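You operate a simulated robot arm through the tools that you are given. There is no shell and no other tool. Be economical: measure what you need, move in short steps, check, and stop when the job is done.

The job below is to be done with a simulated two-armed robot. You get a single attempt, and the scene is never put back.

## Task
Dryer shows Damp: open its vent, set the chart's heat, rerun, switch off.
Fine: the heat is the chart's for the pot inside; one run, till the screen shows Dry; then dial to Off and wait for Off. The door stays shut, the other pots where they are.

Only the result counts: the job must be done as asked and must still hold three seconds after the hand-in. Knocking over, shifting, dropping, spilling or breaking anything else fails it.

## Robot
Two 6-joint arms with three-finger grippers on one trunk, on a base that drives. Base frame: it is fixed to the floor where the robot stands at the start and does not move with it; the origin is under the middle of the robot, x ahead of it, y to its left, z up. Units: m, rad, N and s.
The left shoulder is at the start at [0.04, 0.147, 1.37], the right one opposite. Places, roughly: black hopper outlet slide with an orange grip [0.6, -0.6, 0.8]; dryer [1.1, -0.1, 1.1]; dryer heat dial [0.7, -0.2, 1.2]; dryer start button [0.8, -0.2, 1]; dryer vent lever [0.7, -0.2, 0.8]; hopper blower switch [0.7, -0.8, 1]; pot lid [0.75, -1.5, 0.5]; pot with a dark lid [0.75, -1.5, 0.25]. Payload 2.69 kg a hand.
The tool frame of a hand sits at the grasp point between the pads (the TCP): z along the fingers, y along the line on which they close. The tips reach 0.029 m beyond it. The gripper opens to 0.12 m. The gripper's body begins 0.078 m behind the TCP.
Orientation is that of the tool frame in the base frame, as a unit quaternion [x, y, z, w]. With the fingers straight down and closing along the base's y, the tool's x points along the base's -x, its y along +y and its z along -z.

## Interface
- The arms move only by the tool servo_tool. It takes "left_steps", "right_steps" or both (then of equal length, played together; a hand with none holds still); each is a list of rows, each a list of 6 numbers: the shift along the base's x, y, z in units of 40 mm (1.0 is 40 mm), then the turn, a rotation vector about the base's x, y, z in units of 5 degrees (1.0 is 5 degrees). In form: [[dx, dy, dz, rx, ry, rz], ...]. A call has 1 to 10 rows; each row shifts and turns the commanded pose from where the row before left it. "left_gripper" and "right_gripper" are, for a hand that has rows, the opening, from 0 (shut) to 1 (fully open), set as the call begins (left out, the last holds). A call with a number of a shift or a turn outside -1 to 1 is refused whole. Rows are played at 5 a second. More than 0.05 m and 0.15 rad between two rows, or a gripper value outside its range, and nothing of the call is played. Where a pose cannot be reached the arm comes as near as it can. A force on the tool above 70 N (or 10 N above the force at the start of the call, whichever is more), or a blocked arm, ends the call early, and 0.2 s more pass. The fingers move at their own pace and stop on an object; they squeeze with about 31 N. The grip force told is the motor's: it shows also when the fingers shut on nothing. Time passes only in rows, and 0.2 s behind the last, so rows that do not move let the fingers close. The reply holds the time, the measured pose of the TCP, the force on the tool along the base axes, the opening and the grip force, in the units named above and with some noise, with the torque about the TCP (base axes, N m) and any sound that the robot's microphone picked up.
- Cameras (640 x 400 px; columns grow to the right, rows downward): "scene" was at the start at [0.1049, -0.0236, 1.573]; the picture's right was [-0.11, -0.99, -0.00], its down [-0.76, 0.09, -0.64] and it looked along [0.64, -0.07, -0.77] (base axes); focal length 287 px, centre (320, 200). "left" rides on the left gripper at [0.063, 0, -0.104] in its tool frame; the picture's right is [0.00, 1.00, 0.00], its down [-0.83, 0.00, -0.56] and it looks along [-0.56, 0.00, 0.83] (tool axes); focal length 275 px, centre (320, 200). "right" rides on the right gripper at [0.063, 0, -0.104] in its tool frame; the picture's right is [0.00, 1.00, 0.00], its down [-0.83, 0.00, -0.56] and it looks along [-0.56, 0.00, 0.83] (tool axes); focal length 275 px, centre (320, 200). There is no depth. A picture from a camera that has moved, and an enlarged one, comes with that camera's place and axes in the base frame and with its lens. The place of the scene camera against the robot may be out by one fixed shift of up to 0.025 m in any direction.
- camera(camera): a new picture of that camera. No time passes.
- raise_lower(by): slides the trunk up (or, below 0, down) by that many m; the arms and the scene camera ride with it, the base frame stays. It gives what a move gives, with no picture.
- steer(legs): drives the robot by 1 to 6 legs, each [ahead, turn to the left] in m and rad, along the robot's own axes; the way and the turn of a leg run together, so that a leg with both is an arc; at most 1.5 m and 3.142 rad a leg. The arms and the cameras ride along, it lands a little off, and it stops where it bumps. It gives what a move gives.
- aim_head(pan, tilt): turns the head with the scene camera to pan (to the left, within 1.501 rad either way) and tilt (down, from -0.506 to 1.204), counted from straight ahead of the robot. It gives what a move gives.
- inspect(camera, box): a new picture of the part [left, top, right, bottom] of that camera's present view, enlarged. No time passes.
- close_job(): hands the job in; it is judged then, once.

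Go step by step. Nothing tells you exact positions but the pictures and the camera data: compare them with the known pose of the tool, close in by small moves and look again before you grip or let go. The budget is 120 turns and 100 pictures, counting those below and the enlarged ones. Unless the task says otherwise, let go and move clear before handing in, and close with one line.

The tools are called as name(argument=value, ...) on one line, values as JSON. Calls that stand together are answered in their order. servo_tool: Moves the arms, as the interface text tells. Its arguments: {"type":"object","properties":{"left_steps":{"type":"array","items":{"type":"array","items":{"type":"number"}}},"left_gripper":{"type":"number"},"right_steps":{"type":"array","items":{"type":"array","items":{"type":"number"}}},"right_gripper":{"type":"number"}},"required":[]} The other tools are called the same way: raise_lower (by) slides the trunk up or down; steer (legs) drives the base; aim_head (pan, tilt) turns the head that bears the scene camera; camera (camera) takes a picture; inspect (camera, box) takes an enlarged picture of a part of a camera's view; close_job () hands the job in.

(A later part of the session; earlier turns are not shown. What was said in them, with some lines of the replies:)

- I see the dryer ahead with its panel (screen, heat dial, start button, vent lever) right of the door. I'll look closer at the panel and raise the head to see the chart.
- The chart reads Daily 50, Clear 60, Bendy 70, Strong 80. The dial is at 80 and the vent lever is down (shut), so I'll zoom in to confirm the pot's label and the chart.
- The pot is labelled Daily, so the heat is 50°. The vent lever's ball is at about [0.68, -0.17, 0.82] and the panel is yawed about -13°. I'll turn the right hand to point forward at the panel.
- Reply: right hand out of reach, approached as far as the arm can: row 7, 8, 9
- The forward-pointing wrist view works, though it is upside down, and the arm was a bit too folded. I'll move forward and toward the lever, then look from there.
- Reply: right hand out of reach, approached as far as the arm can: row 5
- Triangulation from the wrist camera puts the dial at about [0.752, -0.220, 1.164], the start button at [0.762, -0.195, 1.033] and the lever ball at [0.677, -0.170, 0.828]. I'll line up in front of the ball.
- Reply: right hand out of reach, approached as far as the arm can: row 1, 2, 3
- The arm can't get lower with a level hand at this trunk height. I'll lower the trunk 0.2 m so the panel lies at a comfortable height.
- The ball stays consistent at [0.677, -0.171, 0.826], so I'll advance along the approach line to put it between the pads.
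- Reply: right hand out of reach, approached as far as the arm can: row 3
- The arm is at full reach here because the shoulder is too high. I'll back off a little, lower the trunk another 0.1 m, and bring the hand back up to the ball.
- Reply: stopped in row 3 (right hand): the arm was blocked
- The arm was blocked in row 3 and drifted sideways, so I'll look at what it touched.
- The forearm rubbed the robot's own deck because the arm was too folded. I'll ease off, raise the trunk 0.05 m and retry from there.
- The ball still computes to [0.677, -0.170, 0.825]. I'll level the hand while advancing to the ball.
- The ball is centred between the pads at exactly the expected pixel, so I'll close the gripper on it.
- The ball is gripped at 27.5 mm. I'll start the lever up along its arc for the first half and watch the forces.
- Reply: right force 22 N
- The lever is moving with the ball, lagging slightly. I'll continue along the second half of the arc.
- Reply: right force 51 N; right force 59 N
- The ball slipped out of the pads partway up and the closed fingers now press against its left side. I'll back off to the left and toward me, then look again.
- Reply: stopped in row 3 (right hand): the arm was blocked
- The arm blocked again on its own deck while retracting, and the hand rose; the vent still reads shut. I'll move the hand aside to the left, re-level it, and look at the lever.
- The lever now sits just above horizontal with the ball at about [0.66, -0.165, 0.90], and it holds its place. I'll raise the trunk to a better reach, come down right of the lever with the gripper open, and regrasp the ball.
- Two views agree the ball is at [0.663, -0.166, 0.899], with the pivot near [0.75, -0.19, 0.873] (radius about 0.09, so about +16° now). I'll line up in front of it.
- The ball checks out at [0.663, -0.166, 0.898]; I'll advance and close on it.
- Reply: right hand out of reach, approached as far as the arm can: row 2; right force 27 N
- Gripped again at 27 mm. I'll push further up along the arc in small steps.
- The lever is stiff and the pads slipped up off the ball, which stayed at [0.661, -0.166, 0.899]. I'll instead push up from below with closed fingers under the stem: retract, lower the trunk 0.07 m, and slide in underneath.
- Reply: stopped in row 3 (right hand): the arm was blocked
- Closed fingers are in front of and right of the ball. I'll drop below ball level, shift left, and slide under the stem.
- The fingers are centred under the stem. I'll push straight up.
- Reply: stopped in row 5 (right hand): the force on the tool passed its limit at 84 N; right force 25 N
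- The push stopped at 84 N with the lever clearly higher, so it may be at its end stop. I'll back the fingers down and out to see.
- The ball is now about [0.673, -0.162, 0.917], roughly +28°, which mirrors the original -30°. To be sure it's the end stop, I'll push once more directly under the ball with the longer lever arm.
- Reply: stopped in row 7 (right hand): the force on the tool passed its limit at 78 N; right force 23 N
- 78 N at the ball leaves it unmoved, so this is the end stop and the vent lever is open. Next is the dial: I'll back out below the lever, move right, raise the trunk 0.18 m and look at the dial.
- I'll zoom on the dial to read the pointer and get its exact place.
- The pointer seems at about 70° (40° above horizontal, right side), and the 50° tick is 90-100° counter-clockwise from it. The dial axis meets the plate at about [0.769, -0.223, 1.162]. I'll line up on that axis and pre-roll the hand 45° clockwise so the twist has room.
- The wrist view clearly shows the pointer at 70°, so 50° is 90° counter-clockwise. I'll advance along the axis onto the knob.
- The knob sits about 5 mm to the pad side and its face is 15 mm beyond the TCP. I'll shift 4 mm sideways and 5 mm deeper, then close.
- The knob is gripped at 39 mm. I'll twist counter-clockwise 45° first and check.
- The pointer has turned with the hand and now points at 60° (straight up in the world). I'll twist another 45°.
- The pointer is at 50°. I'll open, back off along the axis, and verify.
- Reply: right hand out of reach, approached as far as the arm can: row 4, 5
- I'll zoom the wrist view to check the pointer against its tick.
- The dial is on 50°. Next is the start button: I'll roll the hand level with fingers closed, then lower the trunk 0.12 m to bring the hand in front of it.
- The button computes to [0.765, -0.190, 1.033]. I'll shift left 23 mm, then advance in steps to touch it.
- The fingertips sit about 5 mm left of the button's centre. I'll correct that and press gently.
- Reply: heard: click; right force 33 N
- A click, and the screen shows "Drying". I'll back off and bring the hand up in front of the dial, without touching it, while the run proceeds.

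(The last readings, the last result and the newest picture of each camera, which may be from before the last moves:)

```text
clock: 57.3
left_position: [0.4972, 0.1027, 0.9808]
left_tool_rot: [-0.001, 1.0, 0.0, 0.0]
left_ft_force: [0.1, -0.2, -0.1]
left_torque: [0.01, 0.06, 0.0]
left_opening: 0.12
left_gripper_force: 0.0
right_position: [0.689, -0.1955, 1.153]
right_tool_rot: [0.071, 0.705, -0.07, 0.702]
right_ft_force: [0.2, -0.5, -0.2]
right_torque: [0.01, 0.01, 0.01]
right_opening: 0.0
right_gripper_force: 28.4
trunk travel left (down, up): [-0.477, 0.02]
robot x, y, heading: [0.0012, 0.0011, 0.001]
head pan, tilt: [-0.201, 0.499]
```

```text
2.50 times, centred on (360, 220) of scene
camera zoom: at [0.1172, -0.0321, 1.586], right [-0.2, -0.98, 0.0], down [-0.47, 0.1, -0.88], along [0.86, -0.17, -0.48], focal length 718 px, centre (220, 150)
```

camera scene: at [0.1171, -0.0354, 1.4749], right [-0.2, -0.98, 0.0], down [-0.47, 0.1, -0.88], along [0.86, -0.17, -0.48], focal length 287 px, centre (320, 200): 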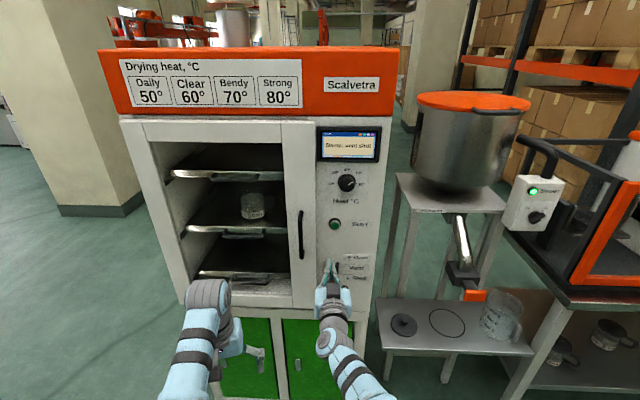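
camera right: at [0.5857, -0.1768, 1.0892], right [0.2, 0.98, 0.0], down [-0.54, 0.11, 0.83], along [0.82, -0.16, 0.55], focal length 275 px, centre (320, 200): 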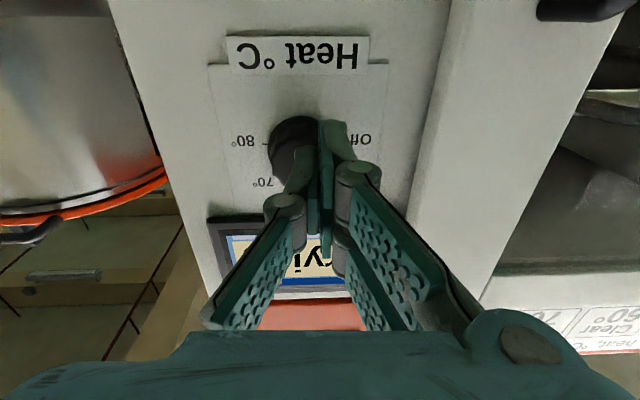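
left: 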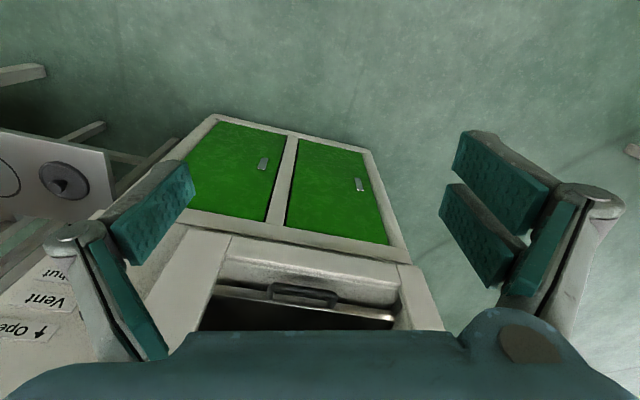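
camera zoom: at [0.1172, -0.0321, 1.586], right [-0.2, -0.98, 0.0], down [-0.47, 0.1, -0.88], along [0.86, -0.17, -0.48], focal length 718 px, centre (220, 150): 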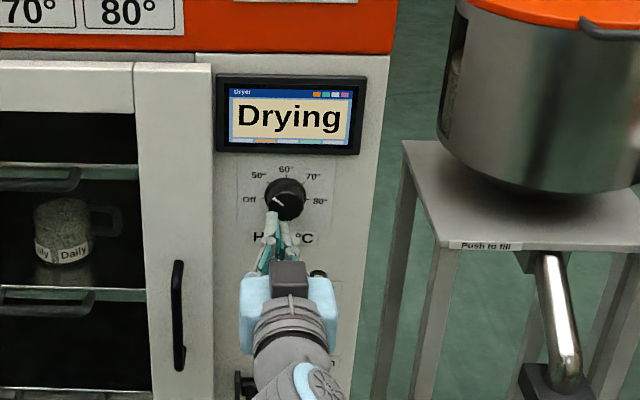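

I'll center on the dial axis at standoff, open the gripper, pre-roll 20°, and let time pass.

servo_tool(right_steps=[[0, -0.07, 0.08, 0.975, -0.222, 0], [0, -0.07, 0.08, 0.975, -0.222, 0], [0, -0.06, 0.08, 0.975, -0.222, 0], [0, -0.06, 0.08, 0.975, -0.222, 0], [0, 0, 0, 0, 0, 0], [0, 0, 0, 0, 0, 0], [0, 0, 0, 0, 0, 0], [0, 0, 0, 0, 0, 0], [0, 0, 0, 0, 0, 0], [0, 0, 0, 0, 0, 0]], right_gripper=0.7)

servo_tool(right_steps=[[0, 0, 0, 0, 0, 0], [0, 0, 0, 0, 0, 0], [0, 0, 0, 0, 0, 0], [0, 0, 0, 0, 0, 0], [0, 0, 0, 0, 0, 0], [0, 0, 0, 0, 0, 0], [0, 0, 0, 0, 0, 0], [0, 0, 0, 0, 0, 0], [0, 0, 0, 0, 0, 0], [0, 0, 0, 0, 0, 0]])

camera(camera="right")

inspect(camera="scene", box=[310, 140, 410, 300])

```text
clock: 59.5
left_position: [0.4977, 0.103, 0.9811]
left_tool_rot: [-0.001, 1.0, 0.001, 0.0]
left_ft_force: [-0.6, 0.4, -0.6]
left_torque: [-0.01, 0.02, -0.01]
left_opening: 0.1202
left_gripper_force: 0.1
right_position: [0.6884, -0.2069, 1.1651]
right_tool_rot: [0.194, 0.678, 0.052, 0.707]
right_ft_force: [0.0, -0.5, 0.4]
right_torque: [-0.03, -0.01, 0.01]
right_opening: 0.084
right_gripper_force: 0.0
trunk travel left (down, up): [-0.477, 0.02]
robot x, y, heading: [0.0052, 0.002, 0.002]
head pan, tilt: [-0.201, 0.499]
```

```text
clock: 61.7
left_position: [0.4985, 0.1022, 0.9805]
left_tool_rot: [-0.003, 1.0, 0.001, 0.0]
left_ft_force: [0.6, 0.4, -0.4]
left_torque: [0.0, 0.04, 0.03]
left_opening: 0.12
left_gripper_force: 0.1
right_position: [0.6906, -0.205, 1.1654]
right_tool_rot: [0.193, 0.679, 0.052, 0.707]
right_ft_force: [0.6, -0.7, 0.6]
right_torque: [0.01, 0.03, 0.01]
right_opening: 0.084
right_gripper_force: 0.1
trunk travel left (down, up): [-0.477, 0.02]
robot x, y, heading: [0.0001, -0.0007, -0.0]
head pan, tilt: [-0.201, 0.499]
```

```text
35 pictures are left
camera right: at [0.5907, -0.1662, 1.1042], right [0.19, 0.92, 0.34], down [-0.6, -0.16, 0.78], along [0.77, -0.35, 0.53], focal length 275 px, centre (320, 200)
```

right: 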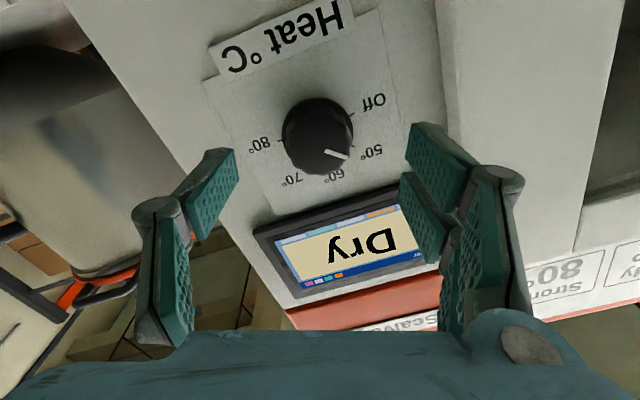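

```text
2.50 times, centred on (360, 220) of scene
camera zoom: at [0.1171, -0.0321, 1.5858], right [-0.2, -0.98, 0.0], down [-0.47, 0.1, -0.88], along [0.86, -0.17, -0.48], focal length 718 px, centre (220, 150)
```

zoom: 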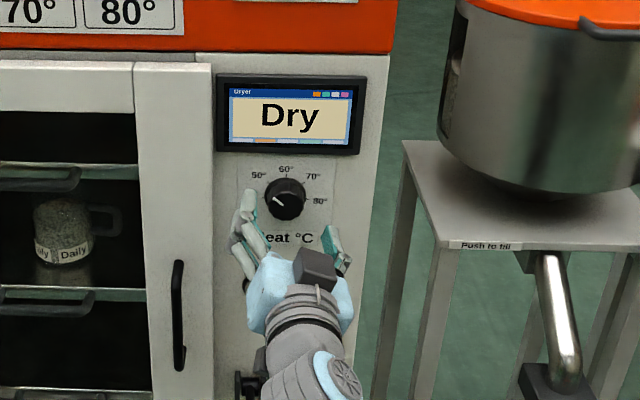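

The screen shows "Dry". Now I'll advance onto the dial, grip, and twist 45° counter-clockwise to Off.

servo_tool(right_steps=[[0.5, -0.13, 0, 0, 0, 0], [0.52, -0.13, 0.02, 0, 0, 0], [0, 0, 0, 0, 0, 0]])

servo_tool(right_steps=[[0, 0, 0, 0, 0, 0], [0, 0, 0, 0, 0, 0], [0, 0, 0, 0, 0, 0]], right_gripper=0)

camera(camera="right")

```text
clock: 62.5
left_position: [0.4966, 0.1023, 0.98]
left_tool_rot: [-0.001, 1.0, 0.0, 0.0]
left_ft_force: [-0.5, 0.6, -1.2]
left_torque: [-0.04, -0.02, 0.05]
left_opening: 0.1197
left_gripper_force: 0.2
right_position: [0.7295, -0.2167, 1.1675]
right_tool_rot: [0.191, 0.679, 0.051, 0.707]
right_ft_force: [-0.7, -0.2, 0.3]
right_torque: [0.02, 0.01, 0.01]
right_opening: 0.0839
right_gripper_force: 0.0
trunk travel left (down, up): [-0.477, 0.02]
robot x, y, heading: [0.0022, -0.0011, 0.007]
head pan, tilt: [-0.201, 0.499]
```

```text
clock: 63.3
left_position: [0.4968, 0.1022, 0.9806]
left_tool_rot: [-0.002, 1.0, 0.001, 0.001]
left_ft_force: [-0.5, -0.2, -0.3]
left_torque: [0.0, 0.01, 0.0]
left_opening: 0.1197
left_gripper_force: 0.1
right_position: [0.7283, -0.216, 1.1645]
right_tool_rot: [0.193, 0.679, 0.052, 0.707]
right_ft_force: [-3.9, 0.8, -2.1]
right_torque: [0.02, 0.09, 0.14]
right_opening: 0.0386
right_gripper_force: 44.9
trunk travel left (down, up): [-0.477, 0.02]
robot x, y, heading: [-0.0004, -0.0016, 0.004]
head pan, tilt: [-0.201, 0.499]
```

```text
33 pictures are left
camera right: at [0.6306, -0.1767, 1.105], right [0.19, 0.92, 0.34], down [-0.6, -0.16, 0.78], along [0.77, -0.35, 0.53], focal length 275 px, centre (320, 200)
```

right: 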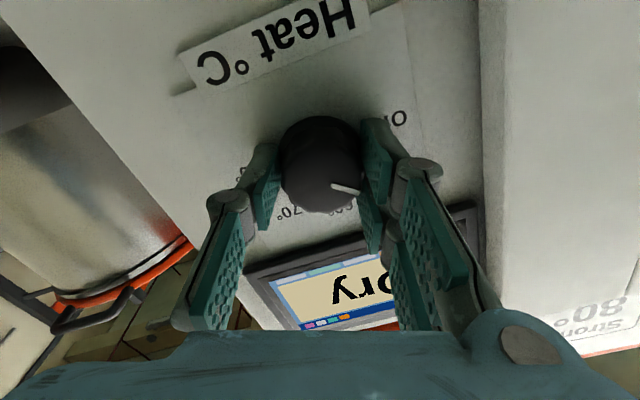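

Gripped. Twisting 45° counter-clockwise now.

servo_tool(right_steps=[[0, 0, 0, -0.975, 0.222, 0], [0, 0, 0, -0.975, 0.222, 0], [0, 0, 0, -0.975, 0.222, 0], [0, 0, 0, -0.975, 0.222, 0], [0, 0, 0, -0.975, 0.222, 0], [0, 0, 0, -0.975, 0.222, 0], [0, 0, 0, -0.975, 0.222, 0], [0, 0, 0, -0.975, 0.222, 0], [0, 0, 0, -0.975, 0.222, 0]])

camera(camera="right")

inspect(camera="scene", box=[310, 150, 410, 260])

```text
clock: 65.3
left_position: [0.4964, 0.1027, 0.9806]
left_tool_rot: [-0.001, 1.0, 0.001, 0.001]
left_ft_force: [0.3, 0.3, 0.3]
left_torque: [0.01, -0.02, -0.01]
left_opening: 0.1204
left_gripper_force: 0.1
right_position: [0.7301, -0.2174, 1.1654]
right_tool_rot: [-0.083, 0.706, -0.222, 0.667]
right_ft_force: [-8.9, 0.4, -5.8]
right_torque: [0.17, 0.74, -0.47]
right_opening: 0.0388
right_gripper_force: 44.5
trunk travel left (down, up): [-0.477, 0.02]
robot x, y, heading: [-0.0001, 0.0013, 0.002]
head pan, tilt: [-0.201, 0.499]
```

```text
32 pictures are left
camera right: at [0.62, -0.2232, 1.1098], right [0.18, 0.89, -0.43], down [-0.46, 0.46, 0.76], along [0.87, 0.06, 0.49], focal length 275 px, centre (320, 200)
```

right: 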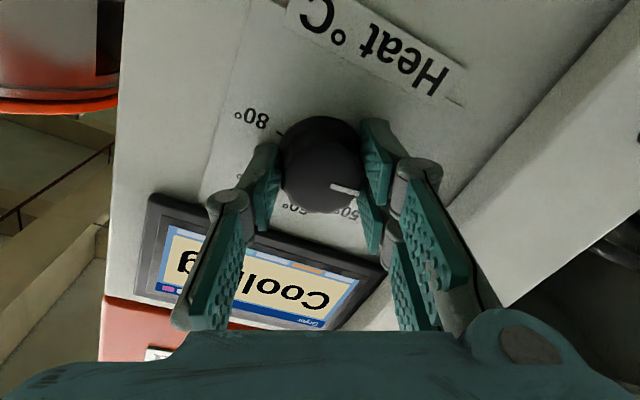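

```text
3.64 times, centred on (360, 205) of scene
camera zoom: at [0.1157, -0.0324, 1.5859], right [-0.2, -0.98, 0.0], down [-0.47, 0.1, -0.88], along [0.86, -0.17, -0.48], focal length 1045 px, centre (174, 182)
```

zoom: 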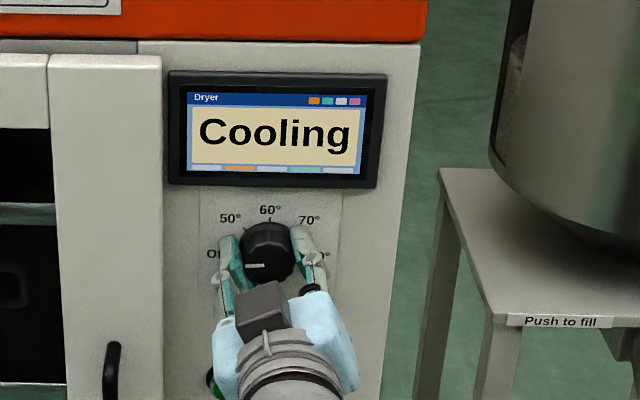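

The pointer is at Off and the screen shows "Cooling". I'll release, back off, and wait for Off.

servo_tool(right_steps=[[0, 0, 0, 0, 0, 0], [0, 0, 0, 0, 0, 0], [-0.5, 0.1, 0, 0, 0, 0], [-0.5, 0.1, 0, 0, 0, 0], [0, 0, 0, 0, 0, 0], [0, 0, 0, 0, 0, 0], [0, 0, 0, 0, 0, 0], [0, 0, 0, 0, 0, 0], [0, 0, 0, 0, 0, 0], [0, 0, 0, 0, 0, 0]], right_gripper=0.7)

servo_tool(right_steps=[[0, 0, 0, 0, 0, 0], [0, 0, 0, 0, 0, 0], [0, 0, 0, 0, 0, 0], [0, 0, 0, 0, 0, 0], [0, 0, 0, 0, 0, 0], [0, 0, 0, 0, 0, 0], [0, 0, 0, 0, 0, 0], [0, 0, 0, 0, 0, 0], [0, 0, 0, 0, 0, 0], [0, 0, 0, 0, 0, 0]])

inspect(camera="scene", box=[310, 150, 410, 260])

camera(camera="scene")

```text
clock: 67.5
left_position: [0.4982, 0.1022, 0.9807]
left_tool_rot: [-0.003, 1.0, 0.0, 0.0]
left_ft_force: [0.1, -0.3, -0.8]
left_torque: [0.02, 0.01, 0.01]
left_opening: 0.1201
left_gripper_force: 0.0
right_position: [0.6888, -0.208, 1.1656]
right_tool_rot: [-0.082, 0.707, -0.221, 0.667]
right_ft_force: [-0.3, -0.5, 0.6]
right_torque: [-0.01, 0.0, 0.03]
right_opening: 0.0842
right_gripper_force: 0.2
trunk travel left (down, up): [-0.477, 0.02]
robot x, y, heading: [0.001, -0.0002, 0.004]
head pan, tilt: [-0.201, 0.499]
```

```text
clock: 69.7
left_position: [0.497, 0.1033, 0.9814]
left_tool_rot: [-0.002, 1.0, 0.0, 0.0]
left_ft_force: [0.0, -0.7, 0.1]
left_torque: [0.04, 0.03, 0.01]
left_opening: 0.1202
left_gripper_force: 0.0
right_position: [0.6885, -0.2084, 1.1655]
right_tool_rot: [-0.081, 0.707, -0.222, 0.667]
right_ft_force: [-0.3, 0.2, -0.5]
right_torque: [-0.02, -0.01, 0.02]
right_opening: 0.084
right_gripper_force: 0.0
trunk travel left (down, up): [-0.477, 0.02]
robot x, y, heading: [-0.0013, -0.0005, 0.006]
head pan, tilt: [-0.201, 0.499]
```

```text
3.64 times, centred on (360, 205) of scene
camera zoom: at [0.1171, -0.0321, 1.5858], right [-0.2, -0.98, 0.0], down [-0.47, 0.1, -0.88], along [0.86, -0.17, -0.48], focal length 1045 px, centre (174, 182)
```

zoom: 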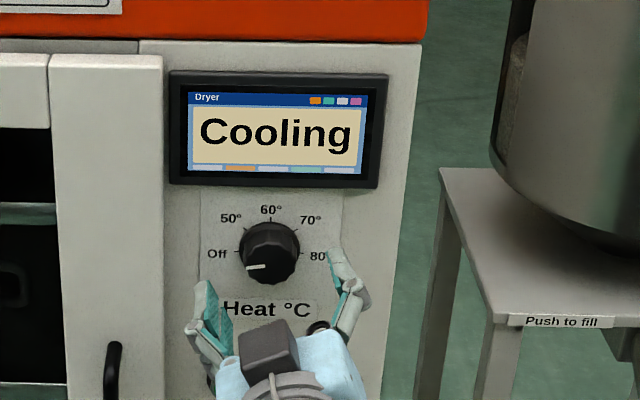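

```text
29 pictures are left
camera scene: at [0.1171, -0.0321, 1.5858], right [-0.2, -0.98, 0.0], down [-0.47, 0.1, -0.88], along [0.86, -0.17, -0.48], focal length 287 px, centre (320, 200)
```

scene: 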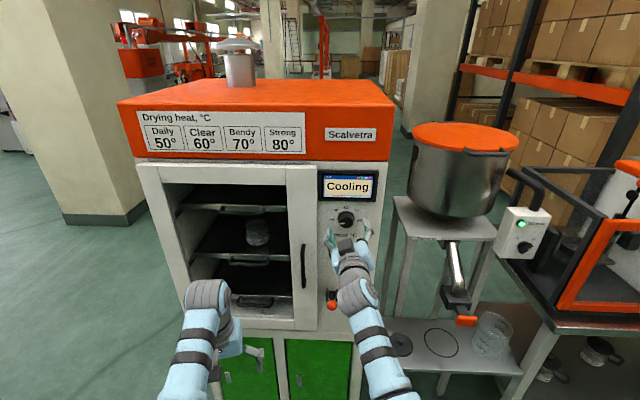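

The dial points at Off and the screen still shows "Cooling", so I'll keep waiting.

servo_tool(right_steps=[[0, 0, 0, 0, 0, 0], [0, 0, 0, 0, 0, 0], [0, 0, 0, 0, 0, 0], [0, 0, 0, 0, 0, 0], [0, 0, 0, 0, 0, 0], [0, 0, 0, 0, 0, 0], [0, 0, 0, 0, 0, 0], [0, 0, 0, 0, 0, 0], [0, 0, 0, 0, 0, 0], [0, 0, 0, 0, 0, 0]])

servo_tool(right_steps=[[0, 0, 0, 0, 0, 0], [0, 0, 0, 0, 0, 0], [0, 0, 0, 0, 0, 0], [0, 0, 0, 0, 0, 0], [0, 0, 0, 0, 0, 0], [0, 0, 0, 0, 0, 0], [0, 0, 0, 0, 0, 0], [0, 0, 0, 0, 0, 0], [0, 0, 0, 0, 0, 0], [0, 0, 0, 0, 0, 0]])

inspect(camera="scene", box=[310, 150, 410, 310])

```text
clock: 71.9
left_position: [0.4966, 0.103, 0.9812]
left_tool_rot: [-0.002, 1.0, 0.001, 0.0]
left_ft_force: [-0.1, 0.2, 0.4]
left_torque: [0.01, 0.02, 0.0]
left_opening: 0.1201
left_gripper_force: 0.0
right_position: [0.6889, -0.2085, 1.1651]
right_tool_rot: [-0.082, 0.707, -0.221, 0.667]
right_ft_force: [0.5, -0.6, 1.2]
right_torque: [0.01, 0.02, 0.01]
right_opening: 0.0838
right_gripper_force: 0.1
trunk travel left (down, up): [-0.477, 0.02]
robot x, y, heading: [-0.0018, 0.0036, 0.001]
head pan, tilt: [-0.201, 0.499]
```

```text
clock: 74.1
left_position: [0.4974, 0.1033, 0.9809]
left_tool_rot: [-0.001, 1.0, 0.002, 0.0]
left_ft_force: [-0.4, -0.6, 0.5]
left_torque: [0.0, 0.02, 0.03]
left_opening: 0.1201
left_gripper_force: 0.0
right_position: [0.6888, -0.2082, 1.1653]
right_tool_rot: [-0.081, 0.706, -0.222, 0.667]
right_ft_force: [0.3, -0.4, -0.7]
right_torque: [0.0, 0.01, 0.0]
right_opening: 0.0838
right_gripper_force: 0.1
trunk travel left (down, up): [-0.477, 0.02]
robot x, y, heading: [0.0003, -0.0018, 0.0]
head pan, tilt: [-0.201, 0.499]
```

```text
2.50 times, centred on (360, 230) of scene
camera zoom: at [0.1171, -0.0321, 1.5858], right [-0.2, -0.98, 0.0], down [-0.47, 0.1, -0.88], along [0.86, -0.17, -0.48], focal length 718 px, centre (220, 125)
```

zoom: 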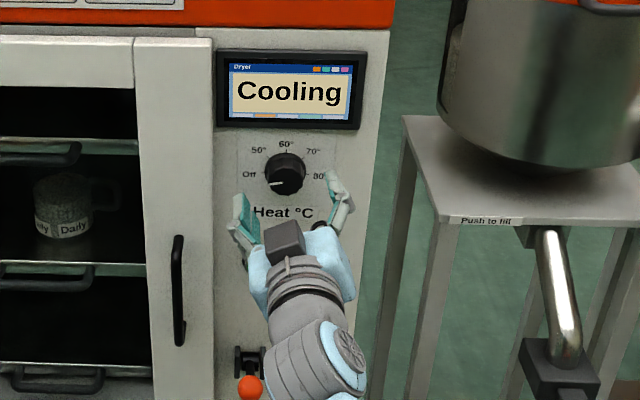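

Still "Cooling"; more waiting.

servo_tool(right_steps=[[0, 0, 0, 0, 0, 0], [0, 0, 0, 0, 0, 0], [0, 0, 0, 0, 0, 0], [0, 0, 0, 0, 0, 0], [0, 0, 0, 0, 0, 0], [0, 0, 0, 0, 0, 0], [0, 0, 0, 0, 0, 0], [0, 0, 0, 0, 0, 0], [0, 0, 0, 0, 0, 0], [0, 0, 0, 0, 0, 0]])

servo_tool(right_steps=[[0, 0, 0, 0, 0, 0], [0, 0, 0, 0, 0, 0], [0, 0, 0, 0, 0, 0], [0, 0, 0, 0, 0, 0], [0, 0, 0, 0, 0, 0], [0, 0, 0, 0, 0, 0], [0, 0, 0, 0, 0, 0], [0, 0, 0, 0, 0, 0], [0, 0, 0, 0, 0, 0], [0, 0, 0, 0, 0, 0]])

servo_tool(right_steps=[[0, 0, 0, 0, 0, 0], [0, 0, 0, 0, 0, 0], [0, 0, 0, 0, 0, 0], [0, 0, 0, 0, 0, 0], [0, 0, 0, 0, 0, 0], [0, 0, 0, 0, 0, 0], [0, 0, 0, 0, 0, 0], [0, 0, 0, 0, 0, 0], [0, 0, 0, 0, 0, 0], [0, 0, 0, 0, 0, 0]])

inspect(camera="scene", box=[310, 150, 410, 310])

```text
clock: 76.3
left_position: [0.4966, 0.1049, 0.9825]
left_tool_rot: [-0.002, 1.0, 0.001, 0.0]
left_ft_force: [-0.4, 0.5, -0.5]
left_torque: [-0.01, 0.04, -0.01]
left_opening: 0.1201
left_gripper_force: 0.0
right_position: [0.6891, -0.2085, 1.1672]
right_tool_rot: [-0.083, 0.707, -0.221, 0.667]
right_ft_force: [0.6, 0.1, -0.2]
right_torque: [-0.02, 0.0, -0.02]
right_opening: 0.0839
right_gripper_force: 0.0
trunk travel left (down, up): [-0.477, 0.02]
robot x, y, heading: [0.003, 0.0, 0.003]
head pan, tilt: [-0.201, 0.499]
```

```text
clock: 78.5
left_position: [0.4977, 0.1029, 0.9798]
left_tool_rot: [-0.003, 1.0, 0.0, -0.001]
left_ft_force: [-0.5, 0.2, -0.1]
left_torque: [-0.01, -0.02, -0.02]
left_opening: 0.1202
left_gripper_force: 0.0
right_position: [0.6883, -0.208, 1.1658]
right_tool_rot: [-0.083, 0.707, -0.221, 0.667]
right_ft_force: [-0.1, -0.3, -0.4]
right_torque: [0.01, -0.02, 0.0]
right_opening: 0.0841
right_gripper_force: 0.1
trunk travel left (down, up): [-0.477, 0.02]
robot x, y, heading: [-0.0001, 0.0023, -0.001]
head pan, tilt: [-0.201, 0.499]
```

```text
clock: 80.7
left_position: [0.4979, 0.1022, 0.9809]
left_tool_rot: [-0.002, 1.0, 0.001, -0.001]
left_ft_force: [-0.2, 0.2, -0.8]
left_torque: [-0.02, -0.01, 0.0]
left_opening: 0.1199
left_gripper_force: 0.0
right_position: [0.6888, -0.2081, 1.1663]
right_tool_rot: [-0.082, 0.706, -0.222, 0.667]
right_ft_force: [-0.2, -0.3, -0.5]
right_torque: [0.02, 0.01, -0.01]
right_opening: 0.084
right_gripper_force: 0.1
trunk travel left (down, up): [-0.477, 0.02]
robot x, y, heading: [0.001, 0.0013, 0.003]
head pan, tilt: [-0.201, 0.499]
```

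```text
2.50 times, centred on (360, 230) of scene
camera zoom: at [0.1171, -0.0321, 1.5858], right [-0.2, -0.98, 0.0], down [-0.47, 0.1, -0.88], along [0.86, -0.17, -0.48], focal length 718 px, centre (220, 125)
```

zoom: 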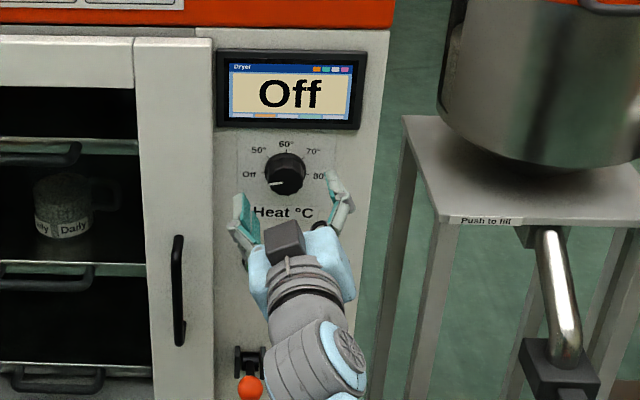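

The screen shows "Off", the dial is at Off, the vent is open, and the hand is clear of the panel, so I'm handing in.

close_job()

```text
The job is handed in.
```

Job handed in: I opened the vent, set the heat to 50° for the Daily pot, and ran the dryer once until the screen showed Dry. I then turned the dial to Off and waited for the screen to show Off; the door and the other pots were not touched.
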